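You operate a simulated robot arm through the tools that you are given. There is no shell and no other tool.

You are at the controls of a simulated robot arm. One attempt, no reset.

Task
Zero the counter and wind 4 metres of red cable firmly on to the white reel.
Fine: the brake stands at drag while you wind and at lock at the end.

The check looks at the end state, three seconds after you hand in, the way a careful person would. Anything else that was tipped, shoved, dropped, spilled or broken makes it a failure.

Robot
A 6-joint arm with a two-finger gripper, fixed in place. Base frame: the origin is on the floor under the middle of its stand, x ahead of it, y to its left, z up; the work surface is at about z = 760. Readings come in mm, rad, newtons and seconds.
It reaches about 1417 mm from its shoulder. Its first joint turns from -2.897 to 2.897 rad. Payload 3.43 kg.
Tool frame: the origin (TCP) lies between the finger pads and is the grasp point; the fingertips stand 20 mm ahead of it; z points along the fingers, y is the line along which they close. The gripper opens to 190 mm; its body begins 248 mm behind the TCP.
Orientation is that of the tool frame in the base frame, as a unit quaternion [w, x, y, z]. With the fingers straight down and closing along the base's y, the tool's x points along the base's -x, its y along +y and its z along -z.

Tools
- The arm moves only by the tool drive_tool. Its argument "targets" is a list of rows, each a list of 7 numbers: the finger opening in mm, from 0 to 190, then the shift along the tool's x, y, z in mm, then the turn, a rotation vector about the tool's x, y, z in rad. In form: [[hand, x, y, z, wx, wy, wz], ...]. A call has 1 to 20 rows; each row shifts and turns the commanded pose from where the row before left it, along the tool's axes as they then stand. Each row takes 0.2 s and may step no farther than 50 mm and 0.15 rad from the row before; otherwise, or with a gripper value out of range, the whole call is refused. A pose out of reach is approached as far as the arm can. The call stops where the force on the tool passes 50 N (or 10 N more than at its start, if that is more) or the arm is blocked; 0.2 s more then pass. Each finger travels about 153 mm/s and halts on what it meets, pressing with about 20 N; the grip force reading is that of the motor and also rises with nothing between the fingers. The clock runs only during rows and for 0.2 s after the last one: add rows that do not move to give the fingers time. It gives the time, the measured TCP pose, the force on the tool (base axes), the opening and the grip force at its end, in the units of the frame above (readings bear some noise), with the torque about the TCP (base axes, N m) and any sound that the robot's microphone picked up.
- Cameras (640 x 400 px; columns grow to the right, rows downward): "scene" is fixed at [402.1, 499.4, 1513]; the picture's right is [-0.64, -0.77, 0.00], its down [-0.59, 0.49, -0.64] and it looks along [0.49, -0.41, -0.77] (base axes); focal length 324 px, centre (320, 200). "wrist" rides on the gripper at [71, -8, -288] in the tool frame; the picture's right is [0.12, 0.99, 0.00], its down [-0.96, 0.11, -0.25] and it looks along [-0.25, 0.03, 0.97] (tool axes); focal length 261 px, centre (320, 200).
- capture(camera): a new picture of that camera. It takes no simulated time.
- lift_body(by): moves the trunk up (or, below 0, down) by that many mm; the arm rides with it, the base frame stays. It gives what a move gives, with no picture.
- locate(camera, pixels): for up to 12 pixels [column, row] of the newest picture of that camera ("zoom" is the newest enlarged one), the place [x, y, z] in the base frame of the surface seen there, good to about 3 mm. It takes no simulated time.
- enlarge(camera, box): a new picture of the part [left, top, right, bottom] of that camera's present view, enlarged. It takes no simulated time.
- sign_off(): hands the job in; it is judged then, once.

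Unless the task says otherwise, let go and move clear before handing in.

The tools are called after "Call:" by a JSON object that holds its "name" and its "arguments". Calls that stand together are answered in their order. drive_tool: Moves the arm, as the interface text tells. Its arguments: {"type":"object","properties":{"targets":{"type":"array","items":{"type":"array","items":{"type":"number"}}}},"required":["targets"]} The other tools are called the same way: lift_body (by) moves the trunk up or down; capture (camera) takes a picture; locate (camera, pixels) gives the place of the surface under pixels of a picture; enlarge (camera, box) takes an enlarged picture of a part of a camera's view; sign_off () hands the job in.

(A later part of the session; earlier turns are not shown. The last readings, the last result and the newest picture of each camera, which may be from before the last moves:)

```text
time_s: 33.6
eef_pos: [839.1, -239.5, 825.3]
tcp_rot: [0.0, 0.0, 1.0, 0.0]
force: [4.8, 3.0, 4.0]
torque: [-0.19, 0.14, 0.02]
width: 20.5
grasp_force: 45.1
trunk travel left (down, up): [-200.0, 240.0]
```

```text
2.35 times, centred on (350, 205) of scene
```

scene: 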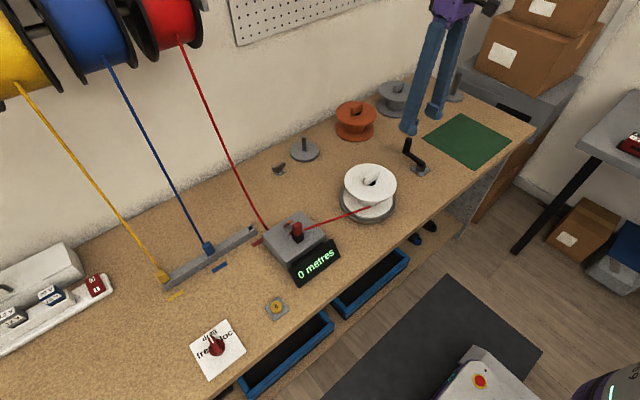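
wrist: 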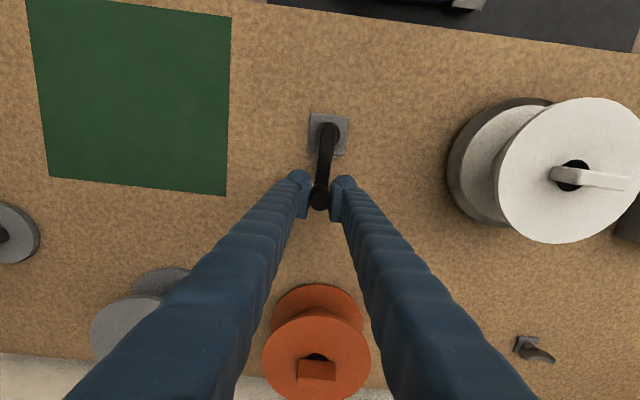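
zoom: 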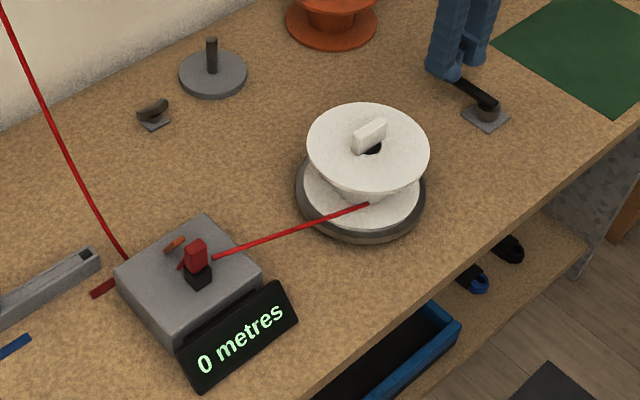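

Two turns have been made and the display still reads 0 (about 0.6 m expected). I'll make one more full turn and look again.

Call:
{"name": "drive_tool", "arguments": {"targets": [[12, 3.43, 21.63, 0, 0, 0, 0], [12, 9.94, 19.51, 0, 0, 0, 0], [12, 15.49, 15.49, 0, 0, 0, 0], [12, 19.51, 9.94, 0, 0, 0, 0], [12, 21.63, 3.43, 0, 0, 0, 0], [12, 21.63, -3.43, 0, 0, 0, 0], [12, 19.51, -9.94, 0, 0, 0, 0], [12, 15.49, -15.49, 0, 0, 0, 0], [12, 9.94, -19.51, 0, 0, 0, 0], [12, 3.43, -21.63, 0, 0, 0, 0], [12, -3.43, -21.63, 0, 0, 0, 0], [12, -9.94, -19.51, 0, 0, 0, 0], [12, -15.49, -15.49, 0, 0, 0, 0], [12, -19.51, -9.94, 0, 0, 0, 0], [12, -21.63, -3.43, 0, 0, 0, 0], [12, -21.63, 3.43, 0, 0, 0, 0], [12, -19.51, 9.94, 0, 0, 0, 0], [12, -15.49, 15.49, 0, 0, 0, 0], [12, -9.94, 19.51, 0, 0, 0, 0], [12, -3.43, 21.63, 0, 0, 0, 0]]}}

Call:
{"name": "enlarge", "arguments": {"camera": "scene", "box": [250, 120, 450, 290]}}

```text
time_s: 37.8
eef_pos: [840.5, -239.8, 826.3]
tcp_rot: [-0.001, 0.0, 1.0, 0.0]
force: [-5.6, 2.6, -1.0]
torque: [-0.19, 0.3, -0.02]
width: 20.7
grasp_force: 44.9
trunk travel left (down, up): [-200.0, 240.0]
```

```text
2.35 times, centred on (350, 205) of scene
```

zoom: 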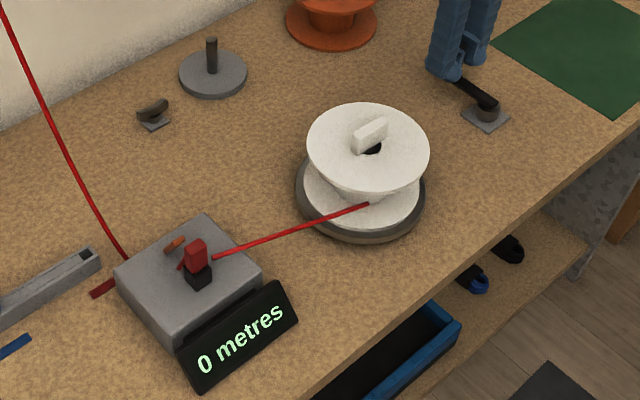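

Three turns still show 0 (about 0.9 m expected if it only shows whole metres). I'll go on in half turns to catch the change.

Call:
{"name": "drive_tool", "arguments": {"targets": [[12, 3.43, 21.63, 0, 0, 0, 0], [12, 9.94, 19.51, 0, 0, 0, 0], [12, 15.49, 15.49, 0, 0, 0, 0], [12, 19.51, 9.94, 0, 0, 0, 0], [12, 21.63, 3.43, 0, 0, 0, 0], [12, 21.63, -3.43, 0, 0, 0, 0], [12, 19.51, -9.94, 0, 0, 0, 0], [12, 15.49, -15.49, 0, 0, 0, 0], [12, 9.94, -19.51, 0, 0, 0, 0], [12, 3.43, -21.63, 0, 0, 0, 0]]}}

Call:
{"name": "enlarge", "arguments": {"camera": "scene", "box": [250, 120, 450, 290]}}

```text
time_s: 40.0
eef_pos: [700.0, -243.7, 824.9]
tcp_rot: [0.0, 0.0, 1.0, 0.0]
force: [-6.9, -2.9, 2.3]
torque: [0.18, -0.21, 0.01]
width: 20.5
grasp_force: 45.0
trunk travel left (down, up): [-200.0, 240.0]
```

```text
2.35 times, centred on (350, 205) of scene
```

zoom: 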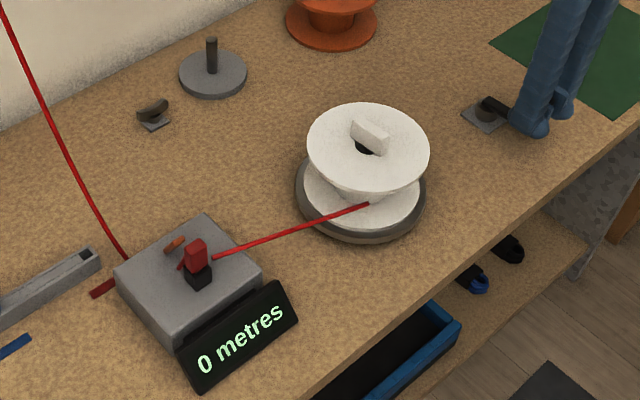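

3.5 turns and still 0. I'll look closely at the reel core for any wraps before going on.

Call:
{"name": "enlarge", "arguments": {"camera": "scene", "box": [340, 180, 400, 220]}}

Call:
{"name": "enlarge", "arguments": {"camera": "wrist", "box": [440, 60, 640, 260]}}

Call:
{"name": "enlarge", "arguments": {"camera": "scene", "box": [275, 210, 325, 255]}}

```text
10.00 times, centred on (370, 200) of scene
```

zoom: 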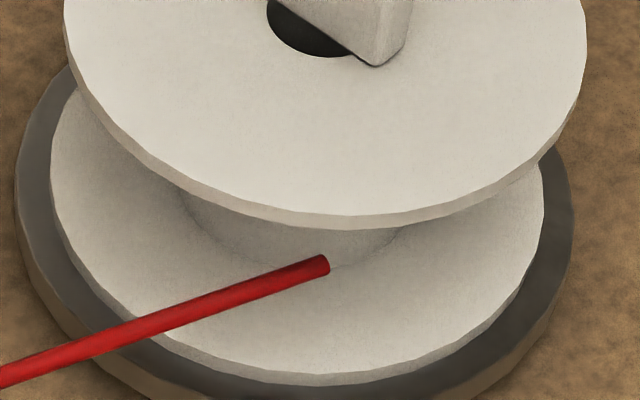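

```text
2.00 times, centred on (540, 160) of wrist
```

zoom: 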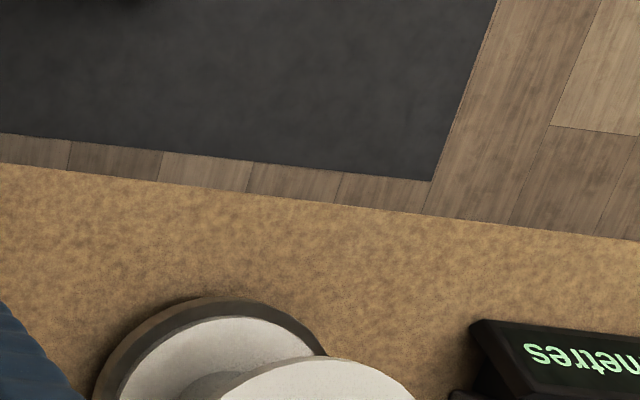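

```text
8.89 times, centred on (300, 232) of scene
```

zoom: 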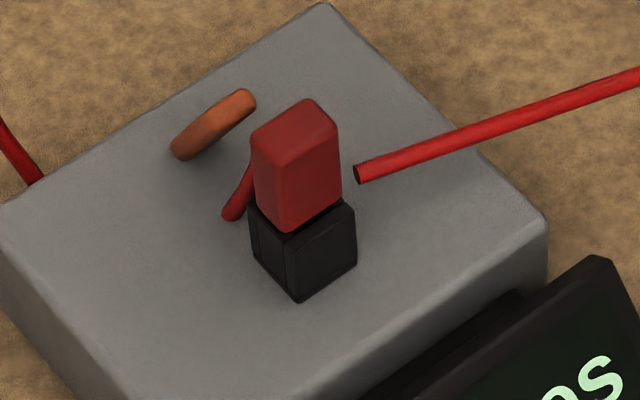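

No wraps show on the core yet; 3.5 turns is only about 1 m at most, right at the border. I'll do another half turn.

Call:
{"name": "drive_tool", "arguments": {"targets": [[12, -3.43, -21.63, 0, 0, 0, 0], [12, -9.94, -19.51, 0, 0, 0, 0], [12, -15.49, -15.49, 0, 0, 0, 0], [12, -19.51, -9.94, 0, 0, 0, 0], [12, -21.63, -3.43, 0, 0, 0, 0], [12, -21.63, 3.43, 0, 0, 0, 0], [12, -19.51, 9.94, 0, 0, 0, 0], [12, -15.49, 15.49, 0, 0, 0, 0], [12, -9.94, 19.51, 0, 0, 0, 0], [12, -3.43, 21.63, 0, 0, 0, 0]]}}

Call:
{"name": "enlarge", "arguments": {"camera": "scene", "box": [250, 120, 450, 290]}}

Call:
{"name": "enlarge", "arguments": {"camera": "scene", "box": [340, 180, 400, 220]}}

Call:
{"name": "locate", "arguments": {"camera": "zoom", "pixels": [[320, 265], [240, 297], [100, 345], [186, 215], [398, 240], [290, 240], [270, 120], [330, 45], [70, 60], [585, 60], [300, 350], [560, 250]]}}

```text
time_s: 42.2
eef_pos: [840.4, -240.2, 825.9]
tcp_rot: [-0.001, 0.0, 1.0, 0.0]
force: [-0.2, 3.0, 1.0]
torque: [-0.18, 0.24, 0.0]
width: 20.3
grasp_force: 45.3
trunk travel left (down, up): [-200.0, 240.0]
```

```text
2.35 times, centred on (350, 205) of scene
```

zoom: 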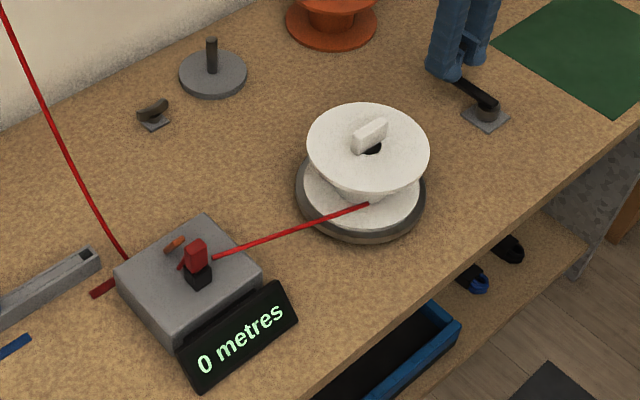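

```text
10.00 times, centred on (370, 200) of scene
```

zoom: 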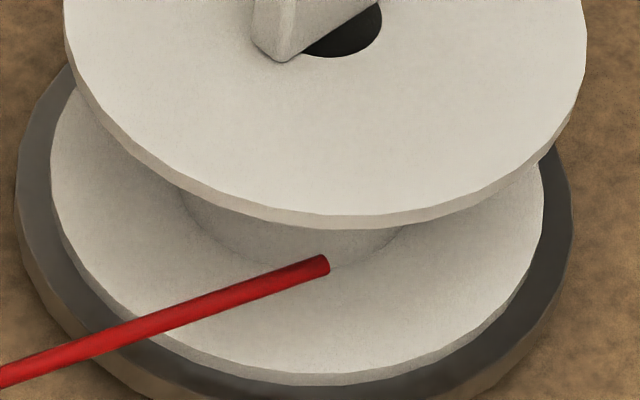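

```text
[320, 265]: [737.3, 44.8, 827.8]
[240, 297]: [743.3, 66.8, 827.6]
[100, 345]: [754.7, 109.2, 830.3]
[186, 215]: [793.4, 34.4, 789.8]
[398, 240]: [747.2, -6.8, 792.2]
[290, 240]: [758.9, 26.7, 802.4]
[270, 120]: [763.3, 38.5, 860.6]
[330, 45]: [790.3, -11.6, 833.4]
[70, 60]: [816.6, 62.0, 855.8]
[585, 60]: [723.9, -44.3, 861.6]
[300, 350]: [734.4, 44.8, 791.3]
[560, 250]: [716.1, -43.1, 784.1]
```

Four turns and the display still reads 0. The red cable's end lies at about (737,45,828), which may not touch the core at all, so I'll measure the cable ends and the meter parts more closely.

Call:
{"name": "enlarge", "arguments": {"camera": "scene", "box": [260, 205, 330, 250]}}

Call:
{"name": "locate", "arguments": {"camera": "zoom", "pixels": [[405, 180], [440, 170], [520, 145], [610, 118], [300, 205], [318, 130], [345, 180], [340, 240], [275, 130], [250, 150], [120, 195], [105, 150]]}}

```text
8.89 times, centred on (295, 228) of scene
```

zoom: 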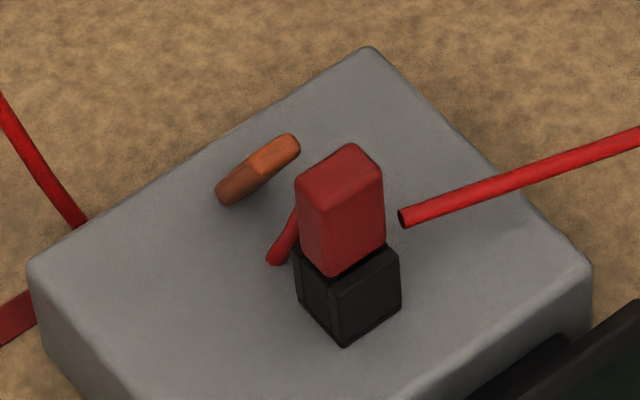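

```text
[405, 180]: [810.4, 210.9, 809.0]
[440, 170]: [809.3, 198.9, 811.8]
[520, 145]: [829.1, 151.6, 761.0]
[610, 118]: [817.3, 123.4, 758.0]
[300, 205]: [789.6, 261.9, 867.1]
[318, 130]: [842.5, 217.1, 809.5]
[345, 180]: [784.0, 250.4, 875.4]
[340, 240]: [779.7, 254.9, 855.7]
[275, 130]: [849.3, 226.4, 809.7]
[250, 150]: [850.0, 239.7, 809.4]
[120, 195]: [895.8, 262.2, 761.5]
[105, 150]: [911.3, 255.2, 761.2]
```

Call:
{"name": "locate", "arguments": {"camera": "zoom", "pixels": [[406, 217], [450, 203], [520, 180], [610, 150], [285, 160], [235, 185], [290, 235], [275, 258], [75, 215], [40, 165], [10, 110], [370, 290]]}}

Call:
{"name": "capture", "arguments": {"camera": "wrist"}}

```text
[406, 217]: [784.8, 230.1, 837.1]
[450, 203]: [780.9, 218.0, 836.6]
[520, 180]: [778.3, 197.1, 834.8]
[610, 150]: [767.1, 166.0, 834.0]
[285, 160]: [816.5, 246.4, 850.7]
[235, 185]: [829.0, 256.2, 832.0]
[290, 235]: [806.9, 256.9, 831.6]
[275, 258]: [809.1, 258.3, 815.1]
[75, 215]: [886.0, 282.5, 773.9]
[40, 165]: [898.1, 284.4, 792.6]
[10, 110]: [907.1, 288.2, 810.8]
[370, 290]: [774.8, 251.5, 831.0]
```

```text
taken
```

wrist: 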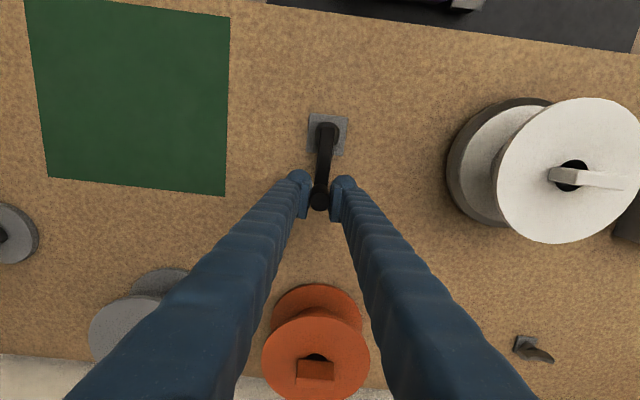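

The visible cable runs from (785,230,837) to (737,45,828): it stops short of both the red block and the core, so I want a closer look before winding more. I'll let go of the crank, rise, and view the meter and reel from above with the wrist camera.

Call:
{"name": "drive_tool", "arguments": {"targets": [[30, 0, 0, 0, 0, 0, 0], [60, 0, 0, 0, 0, 0, 0], [80, 0, 0, 0, 0, 0, 0], [80, 0, 0, -30, 0, 0, 0], [100, 0, 0, -45, 0, 0, 0], [120, 0, 0, -45, 0, 0, 0], [150, 20, 40, 0, 0, 0, 0], [190, 20, 45, 0, 0, 0, 0], [190, 20, 45, 0, 0, 0, 0], [190, 20, 45, 0, 0, 0, 0], [190, 20, 45, 0, 0, 0, 0], [190, 0, 45, 0, 0, 0, 0], [190, 0, 45, 0, 0, 0, 0], [190, 0, 45, 0, 0, 0, 0], [190, 0, 0, 0, 0, 0, 0]]}}

Call:
{"name": "capture", "arguments": {"camera": "wrist"}}

Call:
{"name": "capture", "arguments": {"camera": "scene"}}

```text
time_s: 45.4
eef_pos: [741.3, 115.1, 944.4]
tcp_rot: [-0.002, 0.0, 1.0, 0.0]
force: [0.8, 0.6, 0.6]
torque: [-0.12, -0.01, -0.02]
width: 190.1
grasp_force: 0.1
trunk travel left (down, up): [-200.0, 240.0]
```

```text
taken
```

wrist: 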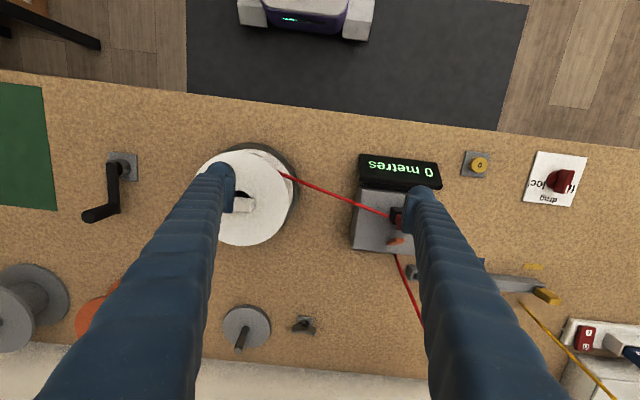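

```text
taken
```

scene: 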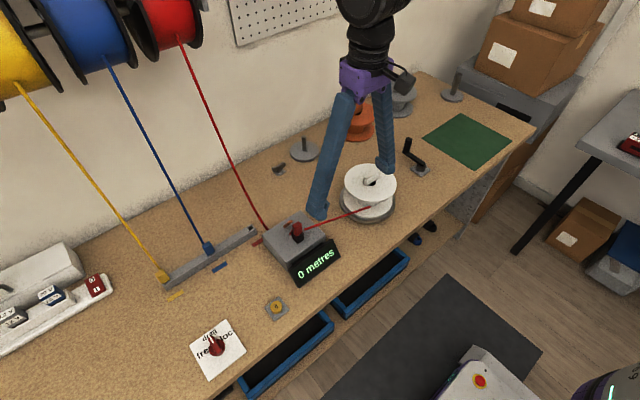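

Call:
{"name": "enlarge", "arguments": {"camera": "wrist", "box": [190, 130, 330, 260]}}

Call:
{"name": "enlarge", "arguments": {"camera": "wrist", "box": [330, 140, 450, 270]}}

Call:
{"name": "enlarge", "arguments": {"camera": "wrist", "box": [220, 290, 330, 370]}}

```text
3.08 times, centred on (260, 195) of wrist
```

zoom: 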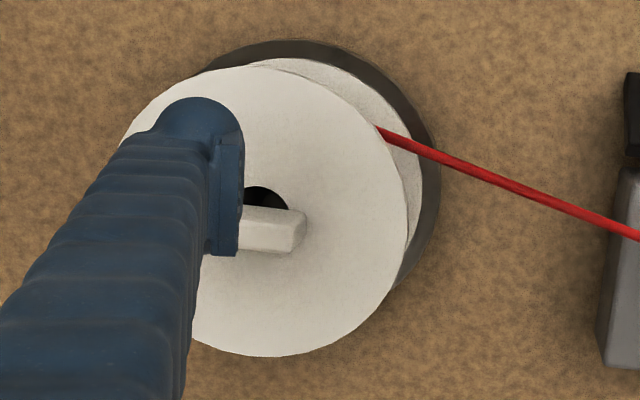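

```text
3.08 times, centred on (390, 205) of wrist
```

zoom: 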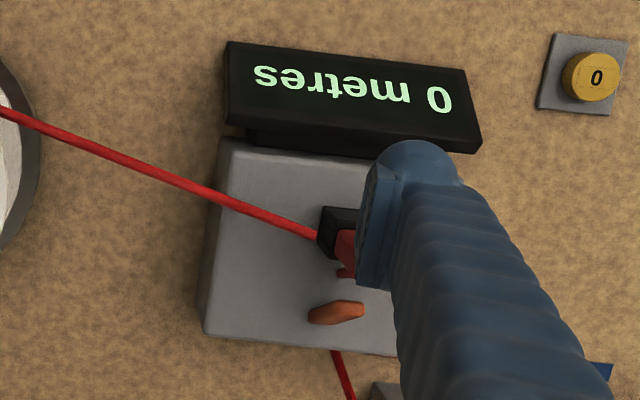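

```text
5.00 times, centred on (275, 330) of wrist
```

zoom: 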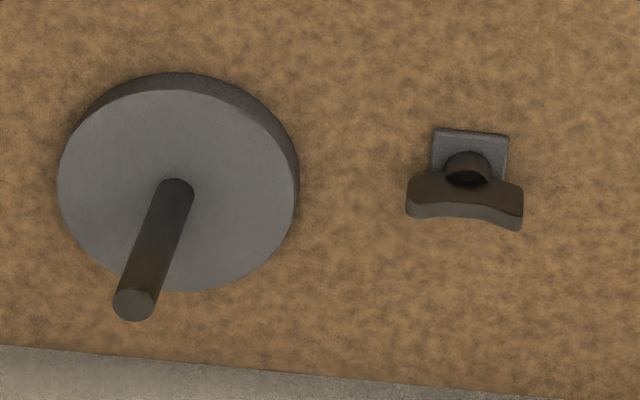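

The cable end does run in under the top flange toward the core. I'll shift so the open fingers straddle the meter (staying above z≈924) to view it unobstructed.

Call:
{"name": "drive_tool", "arguments": {"targets": [[190, 0, 0, -30, 0, 0, 0], [190, 0, 45, 0, 0, 0, 0], [190, 0, 45, 0, 0, 0, 0], [190, 0, 40, 0, 0, 0, 0], [190, 0, 0, 0, 0, 0, 0]]}}

Call:
{"name": "capture", "arguments": {"camera": "wrist"}}

Call:
{"name": "enlarge", "arguments": {"camera": "wrist", "box": [250, 130, 390, 270]}}

```text
time_s: 46.6
eef_pos: [739.2, 245.5, 974.0]
tcp_rot: [-0.001, 0.0, 1.0, 0.0]
force: [0.2, 0.1, 0.0]
torque: [-0.11, 0.0, -0.03]
width: 190.1
grasp_force: 0.0
trunk travel left (down, up): [-200.0, 240.0]
```

```text
taken
```

wrist: 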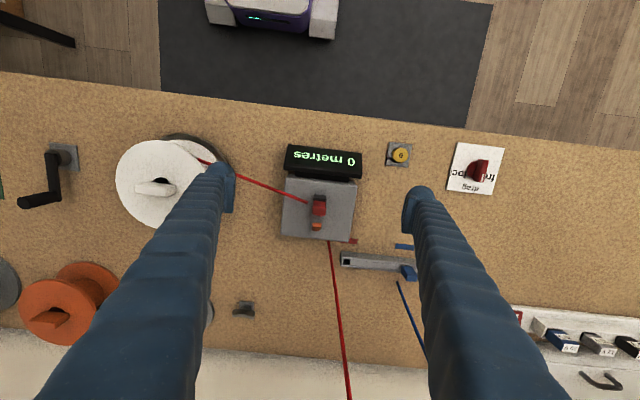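

```text
2.86 times, centred on (320, 200) of wrist
```

zoom: 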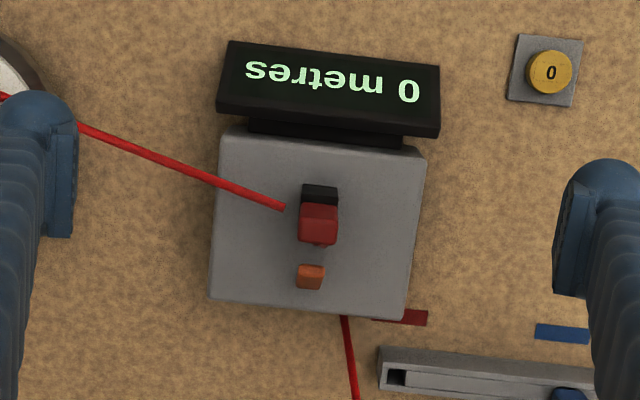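

The red block sits in the meter's holder and the cable leaves toward the reel, so the feed looks right. The core looks narrower higher up (about 21–25 mm), so four turns may be under 1 m. I'll return to the crank and keep winding.

Call:
{"name": "drive_tool", "arguments": {"targets": [[190, -9.2, -44.1, 0, 0, 0, 0], [190, -9.2, -44.1, 0, 0, 0, 0], [150, -9.2, -44.1, 0, 0, 0, 0], [130, -9.2, -44.1, 0, 0, 0, 0], [100, -9.2, -44.1, 0, 0, 0, 0], [80, -9.2, -44.1, 0, 0, 0, 0], [80, -9.2, -44.1, 0, 0, 0, 0], [80, -9.2, -44.1, 0, 0, 0, 0], [80, -9.2, -44.1, 0, 0, 0, 0], [80, -9.2, -44.1, 0, 0, 0, 0], [80, -9.2, -44.6, 0, 0, 0, 0], [80, 0, 0, 0, 0, 0, 0]]}}

Call:
{"name": "enlarge", "arguments": {"camera": "wrist", "box": [240, 110, 400, 240]}}

```text
time_s: 49.2
eef_pos: [840.4, -241.9, 975.1]
tcp_rot: [0.0, 0.0, 1.0, 0.0]
force: [0.0, -0.1, 0.7]
torque: [0.17, -0.03, 0.01]
width: 79.8
grasp_force: 0.0
trunk travel left (down, up): [-200.0, 240.0]
```

```text
3.08 times, centred on (320, 175) of wrist
```

zoom: 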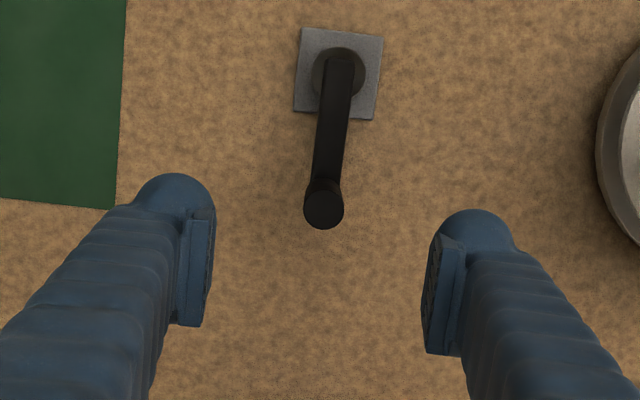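

The handle is in line below the fingers at (840,-241). I'll descend and grip it again.

Call:
{"name": "drive_tool", "arguments": {"targets": [[80, 0, 0, 45, 0, 0, 0], [80, 0, 0, 45, 0, 0, 0], [80, 0, 0, 35, 0, 0, 0], [80, 0, 1, 24, 0, 0, 0], [60, 0, 0, 0, 0, 0, 0], [40, 0, 0, 0, 0, 0, 0], [20, 0, 0, 0, 0, 0, 0], [12, 0, 0, 0, 0, 0, 0], [12, 0, 0, 0, 0, 0, 0], [12, 0, 0, 0, 0, 0, 0]]}}

Call:
{"name": "drive_tool", "arguments": {"targets": [[12, 3.43, 21.63, 0, 0, 0, 0], [12, 9.94, 19.51, 0, 0, 0, 0], [12, 15.49, 15.49, 0, 0, 0, 0], [12, 19.51, 9.94, 0, 0, 0, 0], [12, 21.63, 3.43, 0, 0, 0, 0], [12, 21.63, -3.43, 0, 0, 0, 0], [12, 19.51, -9.94, 0, 0, 0, 0], [12, 15.49, -15.49, 0, 0, 0, 0], [12, 9.94, -19.51, 0, 0, 0, 0], [12, 3.43, -21.63, 0, 0, 0, 0]]}}

Call:
{"name": "enlarge", "arguments": {"camera": "scene", "box": [250, 120, 450, 290]}}

```text
time_s: 51.4
eef_pos: [841.3, -240.9, 825.4]
tcp_rot: [-0.001, 0.0, 1.0, 0.0]
force: [0.9, 0.0, -4.4]
torque: [0.02, -0.05, -0.03]
width: 20.2
grasp_force: 45.3
trunk travel left (down, up): [-200.0, 240.0]
```

```text
time_s: 53.6
eef_pos: [700.7, -242.9, 825.9]
tcp_rot: [-0.001, -0.001, 1.0, 0.0]
force: [-9.8, -4.3, -8.9]
torque: [0.15, -0.14, -0.02]
width: 20.4
grasp_force: 45.2
trunk travel left (down, up): [-200.0, 240.0]
```

```text
2.35 times, centred on (350, 205) of scene
```

zoom: 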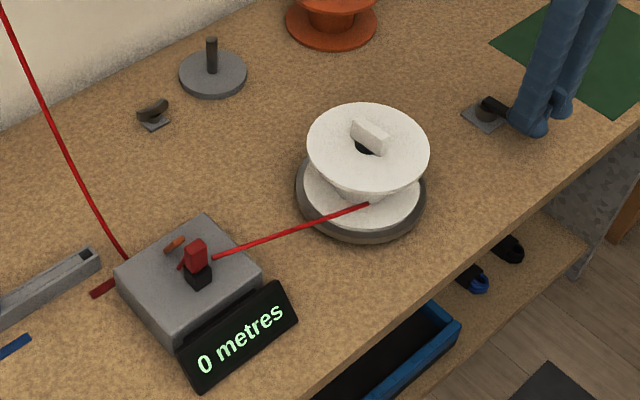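

4.5 turns and still 0, with no wraps on the core. I'll measure the reel's centre and where the cable's end sits relative to it.

Call:
{"name": "enlarge", "arguments": {"camera": "scene", "box": [330, 155, 410, 225]}}

Call:
{"name": "locate", "arguments": {"camera": "zoom", "pixels": [[178, 150], [468, 165], [330, 262], [315, 53], [200, 215], [440, 225], [430, 85], [215, 85], [322, 294], [310, 298], [275, 270], [365, 275]]}}

```text
5.71 times, centred on (370, 190) of scene
```

zoom: 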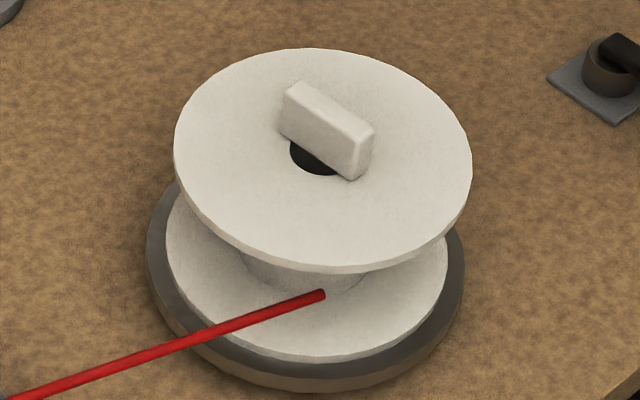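

```text
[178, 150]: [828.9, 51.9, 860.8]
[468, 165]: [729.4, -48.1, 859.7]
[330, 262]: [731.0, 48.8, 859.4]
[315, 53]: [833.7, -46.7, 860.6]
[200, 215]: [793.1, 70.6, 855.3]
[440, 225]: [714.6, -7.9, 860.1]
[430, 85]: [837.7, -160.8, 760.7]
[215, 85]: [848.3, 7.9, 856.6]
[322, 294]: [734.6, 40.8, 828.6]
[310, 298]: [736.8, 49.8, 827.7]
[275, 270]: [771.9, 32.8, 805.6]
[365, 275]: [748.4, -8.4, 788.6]
```

The core axis is about (780,1) with radius about 32, while the cable's end lies about 60 mm from the axis. If it were feeding, 4.5 turns should have made about 1.3 m. I'll do a further half turn to finish 5 turns before rethinking.

Call:
{"name": "drive_tool", "arguments": {"targets": [[12, -3.43, -21.63, 0, 0, 0, 0], [12, -9.94, -19.51, 0, 0, 0, 0], [12, -15.49, -15.49, 0, 0, 0, 0], [12, -19.51, -9.94, 0, 0, 0, 0], [12, -21.63, -3.43, 0, 0, 0, 0], [12, -21.63, 3.43, 0, 0, 0, 0], [12, -19.51, 9.94, 0, 0, 0, 0], [12, -15.49, 15.49, 0, 0, 0, 0], [12, -9.94, 19.51, 0, 0, 0, 0], [12, -3.43, 21.63, 0, 0, 0, 0]]}}

Call:
{"name": "enlarge", "arguments": {"camera": "scene", "box": [250, 120, 450, 290]}}

```text
time_s: 55.8
eef_pos: [841.4, -240.6, 826.6]
tcp_rot: [0.0, 0.001, 1.0, -0.001]
force: [-5.5, 2.8, -4.0]
torque: [-0.19, 0.38, 0.0]
width: 20.4
grasp_force: 44.8
trunk travel left (down, up): [-200.0, 240.0]
```

```text
2.35 times, centred on (350, 205) of scene
```

zoom: 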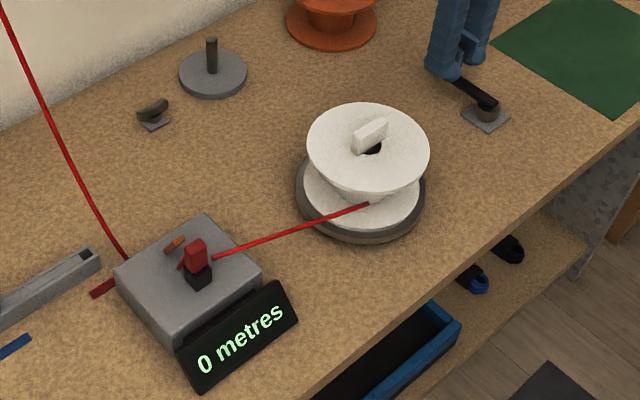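

Five turns and still 0, so cable isn't being counted. I'll zoom further into the meter head, especially the orange piece and the block (scene about 288,224), before trying anything else.

Call:
{"name": "enlarge", "arguments": {"camera": "scene", "box": [278, 212, 308, 238]}}

Call:
{"name": "locate", "arguments": {"camera": "zoom", "pixels": [[320, 200], [250, 150], [200, 180], [180, 200], [280, 130], [300, 300], [270, 290], [400, 200], [400, 300], [350, 350], [420, 150], [240, 170]]}}

Call:
{"name": "enlarge", "arguments": {"camera": "scene", "box": [100, 0, 220, 80]}}

```text
15.38 times, centred on (293, 225) of scene
```

zoom: 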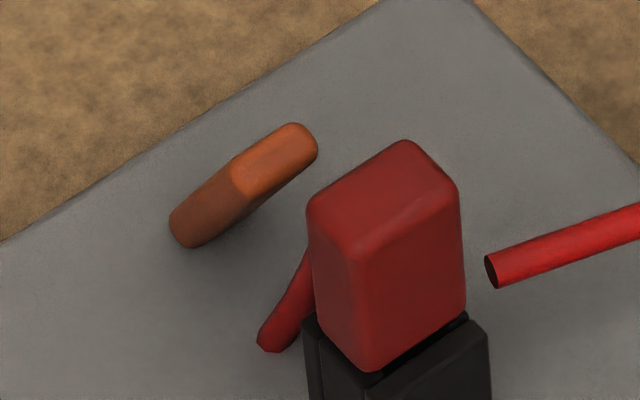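

```text
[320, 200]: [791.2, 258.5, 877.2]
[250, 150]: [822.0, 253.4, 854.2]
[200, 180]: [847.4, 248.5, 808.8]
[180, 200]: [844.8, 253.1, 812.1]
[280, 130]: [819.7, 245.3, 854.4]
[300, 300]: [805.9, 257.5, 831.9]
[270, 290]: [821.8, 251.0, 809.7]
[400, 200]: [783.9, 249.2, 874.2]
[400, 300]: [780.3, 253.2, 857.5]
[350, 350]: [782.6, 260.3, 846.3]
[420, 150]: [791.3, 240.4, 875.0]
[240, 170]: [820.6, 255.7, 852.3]
```

```text
5.00 times, centred on (160, 40) of scene
```

zoom: 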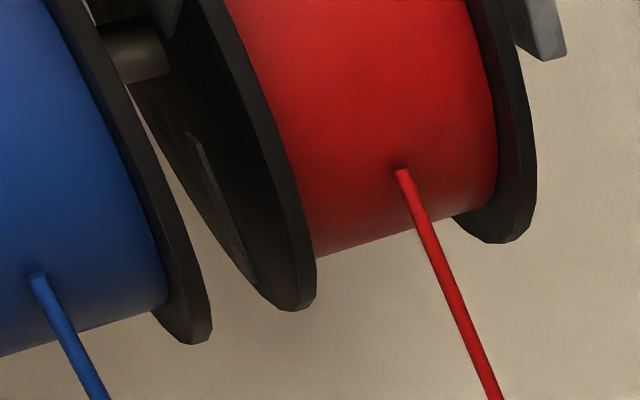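

The meter head shows nothing I can identify as unlatched: the red block is seated, with its tail going back into the box. Since counter-clockwise gives no count, I'll test clockwise for one turn and watch the counter and the core.

Call:
{"name": "drive_tool", "arguments": {"targets": [[12, 3.43, -21.63, 0, 0, 0, 0], [12, 9.94, -19.51, 0, 0, 0, 0], [12, 15.49, -15.49, 0, 0, 0, 0], [12, 19.51, -9.94, 0, 0, 0, 0], [12, 21.63, -3.43, 0, 0, 0, 0], [12, 21.63, 3.43, 0, 0, 0, 0], [12, 19.51, 9.94, 0, 0, 0, 0], [12, 15.49, 15.49, 0, 0, 0, 0], [12, 9.94, 19.51, 0, 0, 0, 0], [12, 3.43, 21.63, 0, 0, 0, 0], [12, -3.43, 21.63, 0, 0, 0, 0], [12, -9.94, 19.51, 0, 0, 0, 0], [12, -15.49, 15.49, 0, 0, 0, 0], [12, -19.51, 9.94, 0, 0, 0, 0], [12, -21.63, 3.43, 0, 0, 0, 0], [12, -21.63, -3.43, 0, 0, 0, 0], [12, -19.51, -9.94, 0, 0, 0, 0], [12, -15.49, -15.49, 0, 0, 0, 0], [12, -9.94, -19.51, 0, 0, 0, 0], [12, -3.43, -21.63, 0, 0, 0, 0]]}}

Call:
{"name": "enlarge", "arguments": {"camera": "scene", "box": [250, 120, 450, 290]}}

```text
time_s: 60.0
eef_pos: [840.5, -242.4, 825.3]
tcp_rot: [0.0, 0.0, 1.0, -0.001]
force: [5.3, -3.9, 8.4]
torque: [0.22, -0.56, -0.01]
width: 20.5
grasp_force: 45.1
trunk travel left (down, up): [-200.0, 240.0]
```

```text
2.35 times, centred on (350, 205) of scene
```

zoom: 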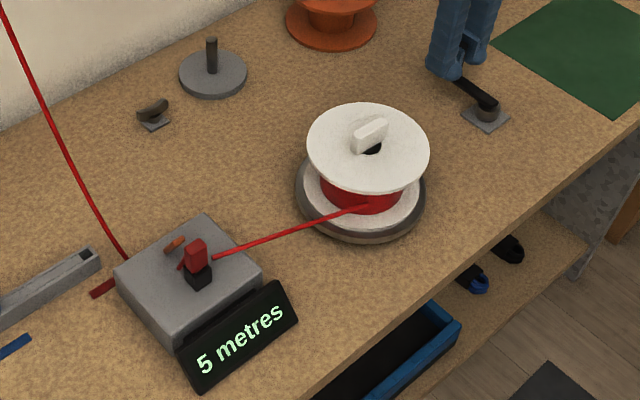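

Clockwise is the winding direction: one turn put about 5 m of red on the reel, which is more than 4. I'll turn back counter-clockwise in small steps to see the counter fall, then finish by winding up to 4.

Call:
{"name": "drive_tool", "arguments": {"targets": [[12, 0.86, 10.95, 0, 0, 0, 0], [12, 2.57, 10.68, 0, 0, 0, 0]]}}

Call:
{"name": "enlarge", "arguments": {"camera": "scene", "box": [250, 150, 430, 290]}}

```text
time_s: 60.6
eef_pos: [837.1, -218.0, 825.0]
tcp_rot: [-0.001, 0.0, 1.0, -0.001]
force: [6.1, 2.8, 9.2]
torque: [-0.13, 0.0, 0.0]
width: 20.5
grasp_force: 45.1
trunk travel left (down, up): [-200.0, 240.0]
```

```text
2.86 times, centred on (340, 220) of scene
```

zoom: 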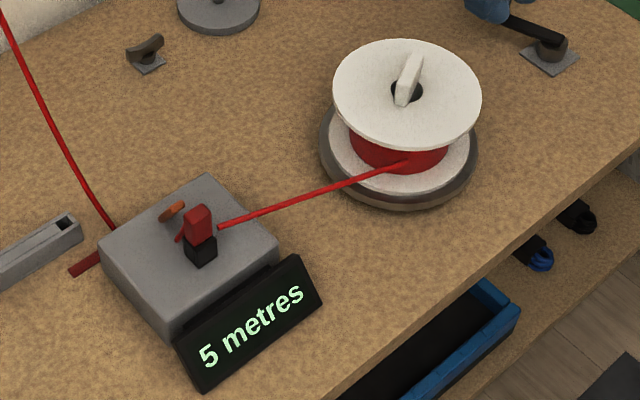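

Still 5 after 18° back. I'll go another 18°.

Call:
{"name": "drive_tool", "arguments": {"targets": [[12, 4.2, 10.15, 0, 0, 0, 0], [12, 5.74, 9.36, 0, 0, 0, 0]]}}

Call:
{"name": "enlarge", "arguments": {"camera": "scene", "box": [250, 150, 430, 290]}}

```text
time_s: 61.2
eef_pos: [827.3, -198.0, 825.8]
tcp_rot: [0.0, 0.0, 1.0, 0.0]
force: [4.2, 4.9, 12.6]
torque: [-0.09, -0.14, -0.03]
width: 20.4
grasp_force: 45.0
trunk travel left (down, up): [-200.0, 240.0]
```

```text
2.86 times, centred on (340, 220) of scene
```

zoom: 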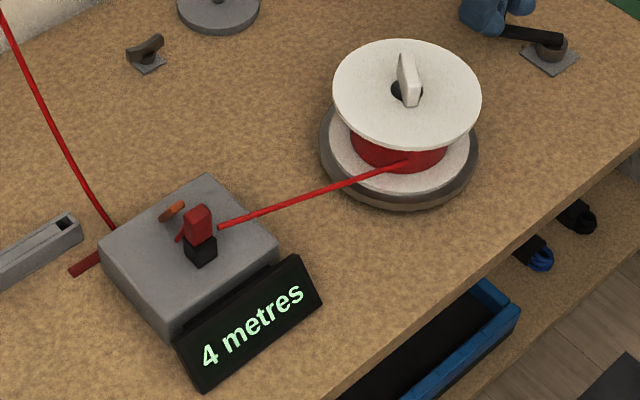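

The counter counts down too and now reads 4 (36° back). To learn whether it rounds or truncates, I'll go back further and find the 4→3 change.

Call:
{"name": "drive_tool", "arguments": {"targets": [[12, 7.13, 8.36, 0, 0, 0, 0], [12, 8.36, 7.13, 0, 0, 0, 0], [12, 9.36, 5.74, 0, 0, 0, 0], [12, 10.15, 4.2, 0, 0, 0, 0], [12, 10.68, 2.57, 0, 0, 0, 0]]}}

Call:
{"name": "enlarge", "arguments": {"camera": "scene", "box": [250, 150, 430, 290]}}

```text
time_s: 62.4
eef_pos: [780.7, -170.1, 825.2]
tcp_rot: [-0.001, 0.0, 1.0, 0.0]
force: [1.0, 14.1, 11.1]
torque: [0.12, -0.33, 0.0]
width: 20.2
grasp_force: 44.7
trunk travel left (down, up): [-200.0, 240.0]
```

```text
2.86 times, centred on (340, 220) of scene
```

zoom: 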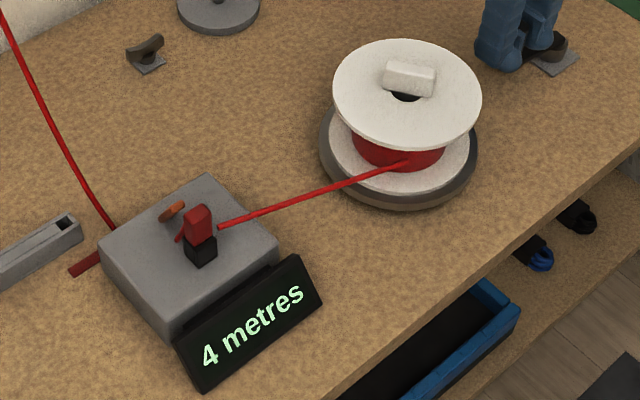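

Still 4 at 81° back. I'll step on in 9° increments.

Call:
{"name": "drive_tool", "arguments": {"targets": [[12, 10.95, 0.86, 0, 0, 0, 0]]}}

Call:
{"name": "enlarge", "arguments": {"camera": "scene", "box": [290, 240, 350, 290]}}

Call:
{"name": "drive_tool", "arguments": {"targets": [[12, 10.95, -0.86, 0, 0, 0, 0]]}}

Call:
{"name": "enlarge", "arguments": {"camera": "scene", "box": [290, 240, 350, 290]}}

Call:
{"name": "drive_tool", "arguments": {"targets": [[12, 10.68, -2.57, 0, 0, 0, 0]]}}

Call:
{"name": "enlarge", "arguments": {"camera": "scene", "box": [290, 240, 350, 290]}}

```text
time_s: 62.8
eef_pos: [769.0, -169.8, 824.9]
tcp_rot: [-0.002, 0.0, 1.0, 0.001]
force: [-1.9, 12.4, 3.4]
torque: [0.16, -0.33, -0.02]
width: 20.6
grasp_force: 45.7
trunk travel left (down, up): [-200.0, 240.0]
```

```text
8.00 times, centred on (320, 265) of scene
```

zoom: 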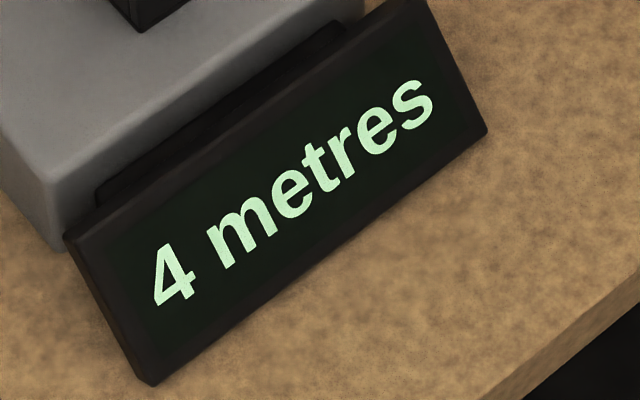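

```text
time_s: 63.2
eef_pos: [758.2, -172.0, 825.7]
tcp_rot: [-0.002, -0.001, 1.0, -0.001]
force: [-3.8, 10.6, 2.5]
torque: [0.16, -0.34, -0.04]
width: 20.4
grasp_force: 44.8
trunk travel left (down, up): [-200.0, 240.0]
```

```text
8.00 times, centred on (320, 265) of scene
```

zoom: 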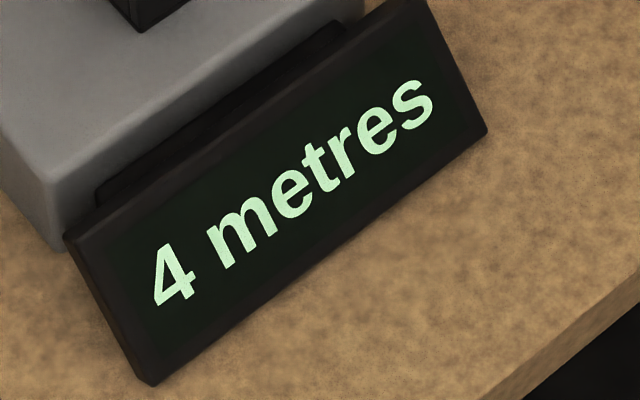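

```text
time_s: 63.6
eef_pos: [747.8, -174.5, 825.8]
tcp_rot: [-0.002, 0.0, 1.0, -0.001]
force: [-5.7, 9.4, 0.1]
torque: [0.18, -0.28, -0.03]
width: 20.2
grasp_force: 44.8
trunk travel left (down, up): [-200.0, 240.0]
```

```text
8.00 times, centred on (320, 265) of scene
```

zoom: 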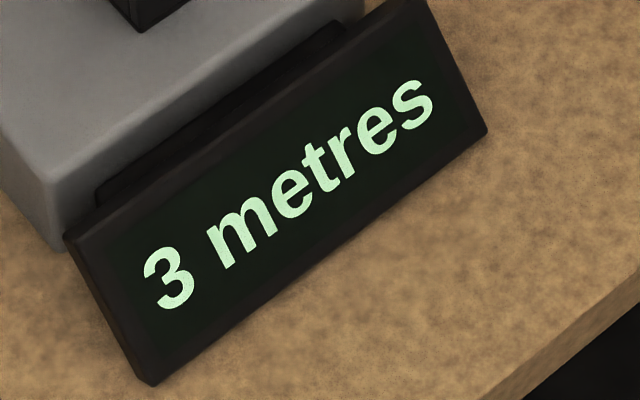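

The 4→3 change lies between 100° and 109° back. I'll go on to bracket the 3→2 change, which tells rounding from truncation.

Call:
{"name": "drive_tool", "arguments": {"targets": [[12, 10.15, -4.2, 0, 0, 0, 0], [12, 9.36, -5.74, 0, 0, 0, 0], [12, 8.36, -7.13, 0, 0, 0, 0], [12, 7.13, -8.36, 0, 0, 0, 0], [12, 5.74, -9.36, 0, 0, 0, 0], [12, 4.2, -10.15, 0, 0, 0, 0]]}}

Call:
{"name": "enlarge", "arguments": {"camera": "scene", "box": [290, 240, 350, 290]}}

Call:
{"name": "drive_tool", "arguments": {"targets": [[12, 2.57, -10.68, 0, 0, 0, 0]]}}

Call:
{"name": "enlarge", "arguments": {"camera": "scene", "box": [290, 240, 350, 290]}}

Call:
{"name": "drive_tool", "arguments": {"targets": [[12, 0.86, -10.95, 0, 0, 0, 0]]}}

Call:
{"name": "enlarge", "arguments": {"camera": "scene", "box": [290, 240, 350, 290]}}

```text
time_s: 65.0
eef_pos: [703.5, -220.0, 825.0]
tcp_rot: [-0.001, 0.0, 1.0, 0.0]
force: [-5.2, -0.4, -10.5]
torque: [0.15, -0.1, -0.04]
width: 20.3
grasp_force: 45.3
trunk travel left (down, up): [-200.0, 240.0]
```

```text
8.00 times, centred on (320, 265) of scene
```

zoom: 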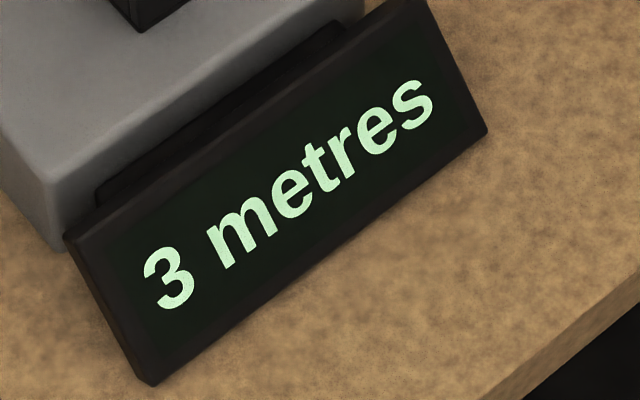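

```text
time_s: 65.4
eef_pos: [701.3, -231.0, 824.7]
tcp_rot: [0.001, 0.0, 1.0, 0.0]
force: [-4.1, -2.0, -10.0]
torque: [0.05, -0.18, 0.02]
width: 20.3
grasp_force: 44.8
trunk travel left (down, up): [-200.0, 240.0]
```

```text
8.00 times, centred on (320, 265) of scene
```

zoom: 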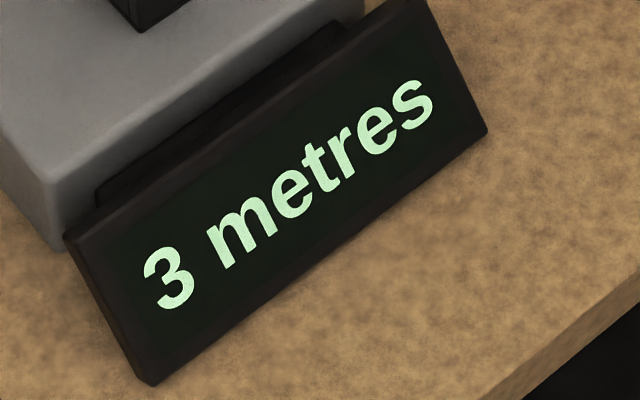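

```text
time_s: 65.8
eef_pos: [700.8, -241.5, 826.1]
tcp_rot: [0.0, 0.001, 1.0, -0.001]
force: [-4.9, -2.3, -5.6]
torque: [0.05, -0.1, -0.01]
width: 20.3
grasp_force: 45.1
trunk travel left (down, up): [-200.0, 240.0]
```

```text
8.00 times, centred on (320, 265) of scene
```

zoom: 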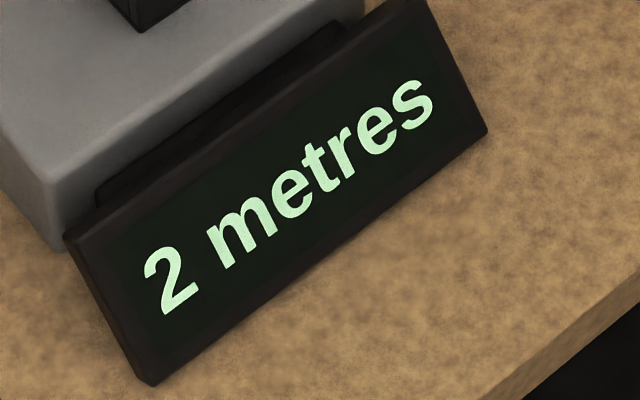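

The 3→2 change lies at about 172–181° back, so changes come every 72° (5 m per crank turn) and the display rounds: exactly 4.0 m is at crank angle +72°. I'll wind clockwise from 180° to 72°.

Call:
{"name": "drive_tool", "arguments": {"targets": [[12, -3.43, 21.63, 0, 0, 0, 0], [12, -9.94, 19.51, 0, 0, 0, 0], [12, -15.49, 15.49, 0, 0, 0, 0], [12, -19.51, 9.94, 0, 0, 0, 0], [12, -21.63, 3.43, 0, 0, 0, 0], [12, -10.95, -0.86, 0, 0, 0, 0], [12, -10.68, -2.57, 0, 0, 0, 0], [12, 0, 0, 0, 0, 0, 0]]}}

Call:
{"name": "enlarge", "arguments": {"camera": "scene", "box": [250, 150, 430, 290]}}

Call:
{"name": "enlarge", "arguments": {"camera": "wrist", "box": [220, 90, 420, 240]}}

```text
time_s: 67.6
eef_pos: [793.2, -174.0, 825.4]
tcp_rot: [0.0, 0.0, 1.0, -0.001]
force: [6.1, 12.7, -2.7]
torque: [0.09, -0.3, -0.03]
width: 20.2
grasp_force: 44.8
trunk travel left (down, up): [-200.0, 240.0]
```

```text
2.86 times, centred on (340, 220) of scene
```

zoom: 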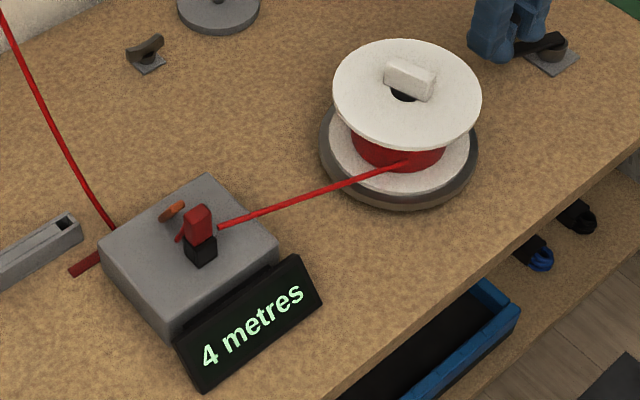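

```text
2.67 times, centred on (320, 165) of wrist
```

zoom: 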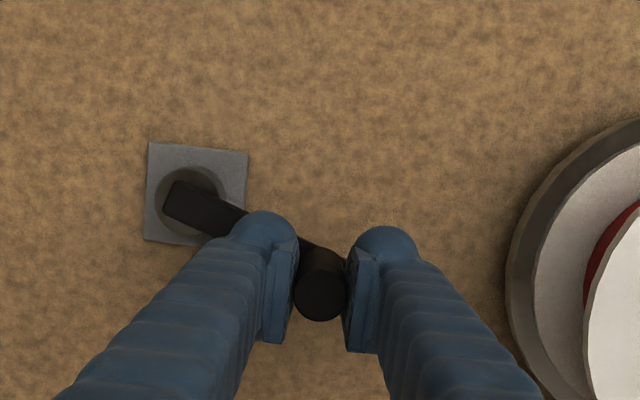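

The counter reads 4 at a measured crank angle of about 71°, so about 4.0 m. I'll release the handle, rise clear and check that nothing moved.

Call:
{"name": "drive_tool", "arguments": {"targets": [[25, 0, 0, 0, 0, 0, 0], [40, 0, 0, 0, 0, 0, 0], [60, 0, 0, 0, 0, 0, 0], [70, 0, 0, 0, 0, 0, 0], [70, 0, 0, -25, 0, 0, 0], [70, 0, 0, -45, 0, 0, 0], [70, 0, 0, -45, 0, 0, 0], [70, 0, 0, -35, 0, 0, 0], [70, 0, 0, 0, 0, 0, 0]]}}

Call:
{"name": "capture", "arguments": {"camera": "scene"}}

Call:
{"name": "enlarge", "arguments": {"camera": "wrist", "box": [220, 90, 420, 240]}}

Call:
{"name": "locate", "arguments": {"camera": "zoom", "pixels": [[318, 230], [300, 220], [320, 200]]}}

```text
time_s: 69.6
eef_pos: [793.9, -173.8, 977.2]
tcp_rot: [-0.001, 0.0, 1.0, 0.001]
force: [-0.2, -0.1, 1.0]
torque: [-0.04, -0.01, 0.01]
width: 69.7
grasp_force: 0.1
trunk travel left (down, up): [-200.0, 240.0]
```

```text
taken
```

scene: 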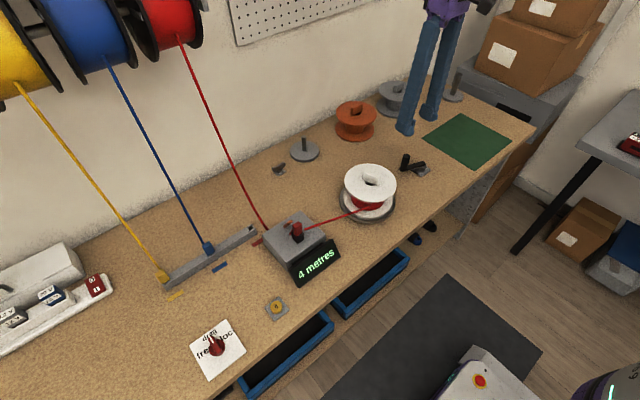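

```text
2.67 times, centred on (320, 165) of wrist
```

zoom: 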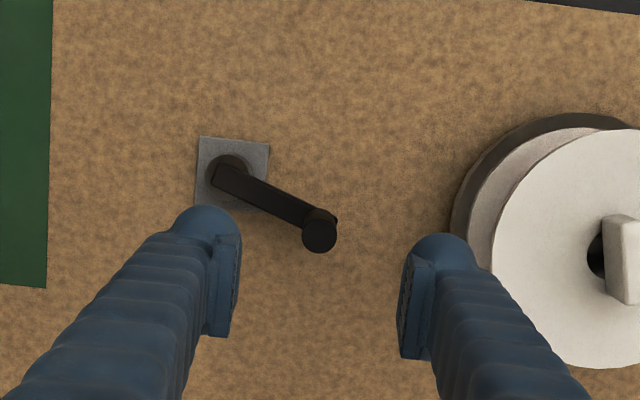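

```text
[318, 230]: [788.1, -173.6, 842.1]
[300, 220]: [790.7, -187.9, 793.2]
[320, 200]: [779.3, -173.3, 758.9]
```

Still 4 metres, and the crank stayed put. I'll travel to above the brake knob at (699.3,539.9), staying at z≈977.

Call:
{"name": "drive_tool", "arguments": {"targets": [[70, 20, 40, 0, 0, 0, 0], [70, 20, 44, 0, 0, 0, 0], [70, 20, 44, 0, 0, 0, 0], [70, 20, 44, 0, 0, 0, 0], [70, 14.6, 45, 0, 0, 0, 0], [70, 0, 45, 0, 0, 0, 0], [70, 0, 45, 0, 0, 0, 0], [70, 0, 45, 0, 0, 0, 0], [70, 0, 45, 0, 0, 0, 0], [70, 0, 45, 0, 0, 0, 0], [70, 0, 45, 0, 0, 0, 0], [70, 0, 45, 0, 0, 0, 0], [70, 0, 45, 0, 0, 0, 0], [70, 0, 45, 0, 0, 0, 0], [70, 0, 45, 0, 0, 0, 0], [70, 0, 45, 0, 0, 0, 0], [70, 0, 1.7, 40, 0, 0, 0], [70, 0, 0, 40, 0, 0, 0], [70, 0, 0, 0, 0, 0, 0]]}}

Call:
{"name": "enlarge", "arguments": {"camera": "wrist", "box": [260, 120, 400, 220]}}

```text
time_s: 73.6
eef_pos: [697.8, 540.1, 896.2]
tcp_rot: [0.0, 0.0, 1.0, 0.0]
force: [1.1, 0.6, 0.2]
torque: [-0.07, 0.02, 0.0]
width: 69.9
grasp_force: 0.1
trunk travel left (down, up): [-200.0, 240.0]
```

```text
4.00 times, centred on (330, 170) of wrist
```

zoom: 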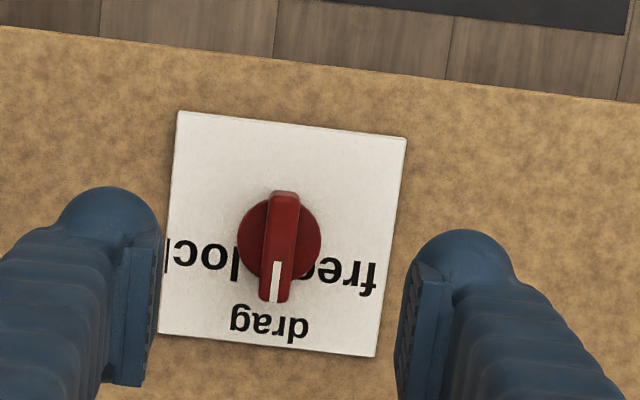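

The bar is between the fingers and still points at drag. I'll descend to z≈797 and close on it.

Call:
{"name": "drive_tool", "arguments": {"targets": [[60, -1.7, 0, 40, 0, 0, 0], [60, 0, 0, 35, 0, 0, 0], [60, 0, 0, 15, 0, 0, 0], [60, 0, 0, 9, 0, 0, 0], [40, 0, 0, 0, 0, 0, 0], [20, 0, 0, 0, 0, 0, 0], [5, 0, 0, 0, 0, 0, 0], [5, 0, 0, 0, 0, 0, 0], [5, 0, 0, 0, 0, 0, 0]]}}

Call:
{"name": "enlarge", "arguments": {"camera": "wrist", "box": [260, 130, 400, 240]}}

```text
time_s: 75.6
eef_pos: [699.5, 540.4, 796.3]
tcp_rot: [-0.001, -0.001, 1.0, 0.0]
force: [0.3, 3.6, -3.5]
torque: [0.0, -0.16, 0.03]
width: 11.2
grasp_force: 44.6
trunk travel left (down, up): [-200.0, 240.0]
```

```text
3.64 times, centred on (330, 185) of wrist
```

zoom: 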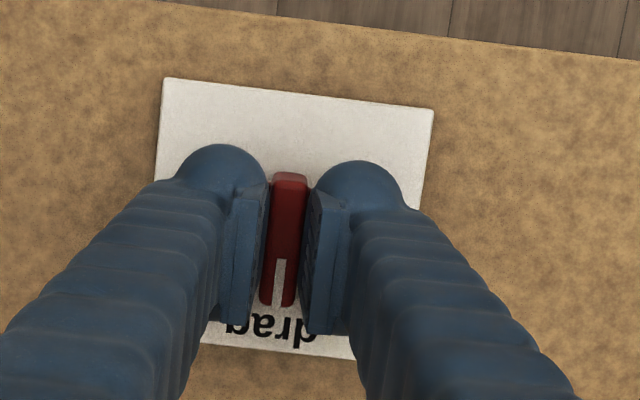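

The bar is gripped. I'll turn it -70° about vertical, back to the lock position where it was at the start.

Call:
{"name": "drive_tool", "arguments": {"targets": [[5, 0, 0, 0, 0, 0, 0.1222], [5, 0, 0, 0, 0, 0, 0.1222], [5, 0, 0, 0, 0, 0, 0.1222], [5, 0, 0, 0, 0, 0, 0.1222], [5, 0, 0, 0, 0, 0, 0.1222], [5, 0, 0, 0, 0, 0, 0.1222], [5, 0, 0, 0, 0, 0, 0.1222], [5, 0, 0, 0, 0, 0, 0.1222], [5, 0, 0, 0, 0, 0, 0.1222], [5, 0, 0, 0, 0, 0, 0.1222], [5, 0, 0, 0, 0, 0, 0]]}}

Call:
{"name": "enlarge", "arguments": {"camera": "wrist", "box": [260, 130, 400, 240]}}

```text
time_s: 78.0
eef_pos: [699.6, 542.6, 796.5]
tcp_rot: [0.0, 0.573, 0.82, 0.0]
force: [0.6, 21.8, -4.4]
torque: [0.17, 0.0, 0.0]
width: 11.1
grasp_force: 44.0
trunk travel left (down, up): [-200.0, 240.0]
```

```text
3.64 times, centred on (330, 185) of wrist
```

zoom: 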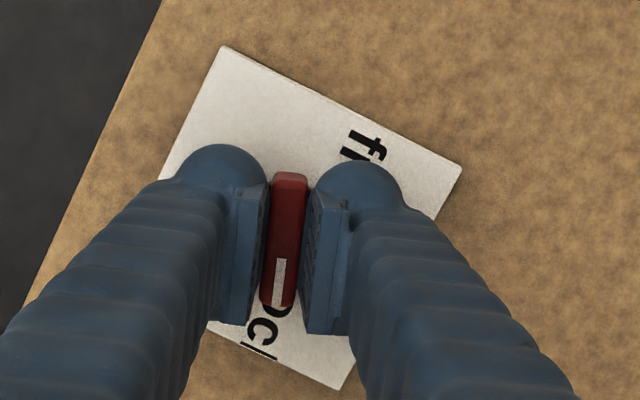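

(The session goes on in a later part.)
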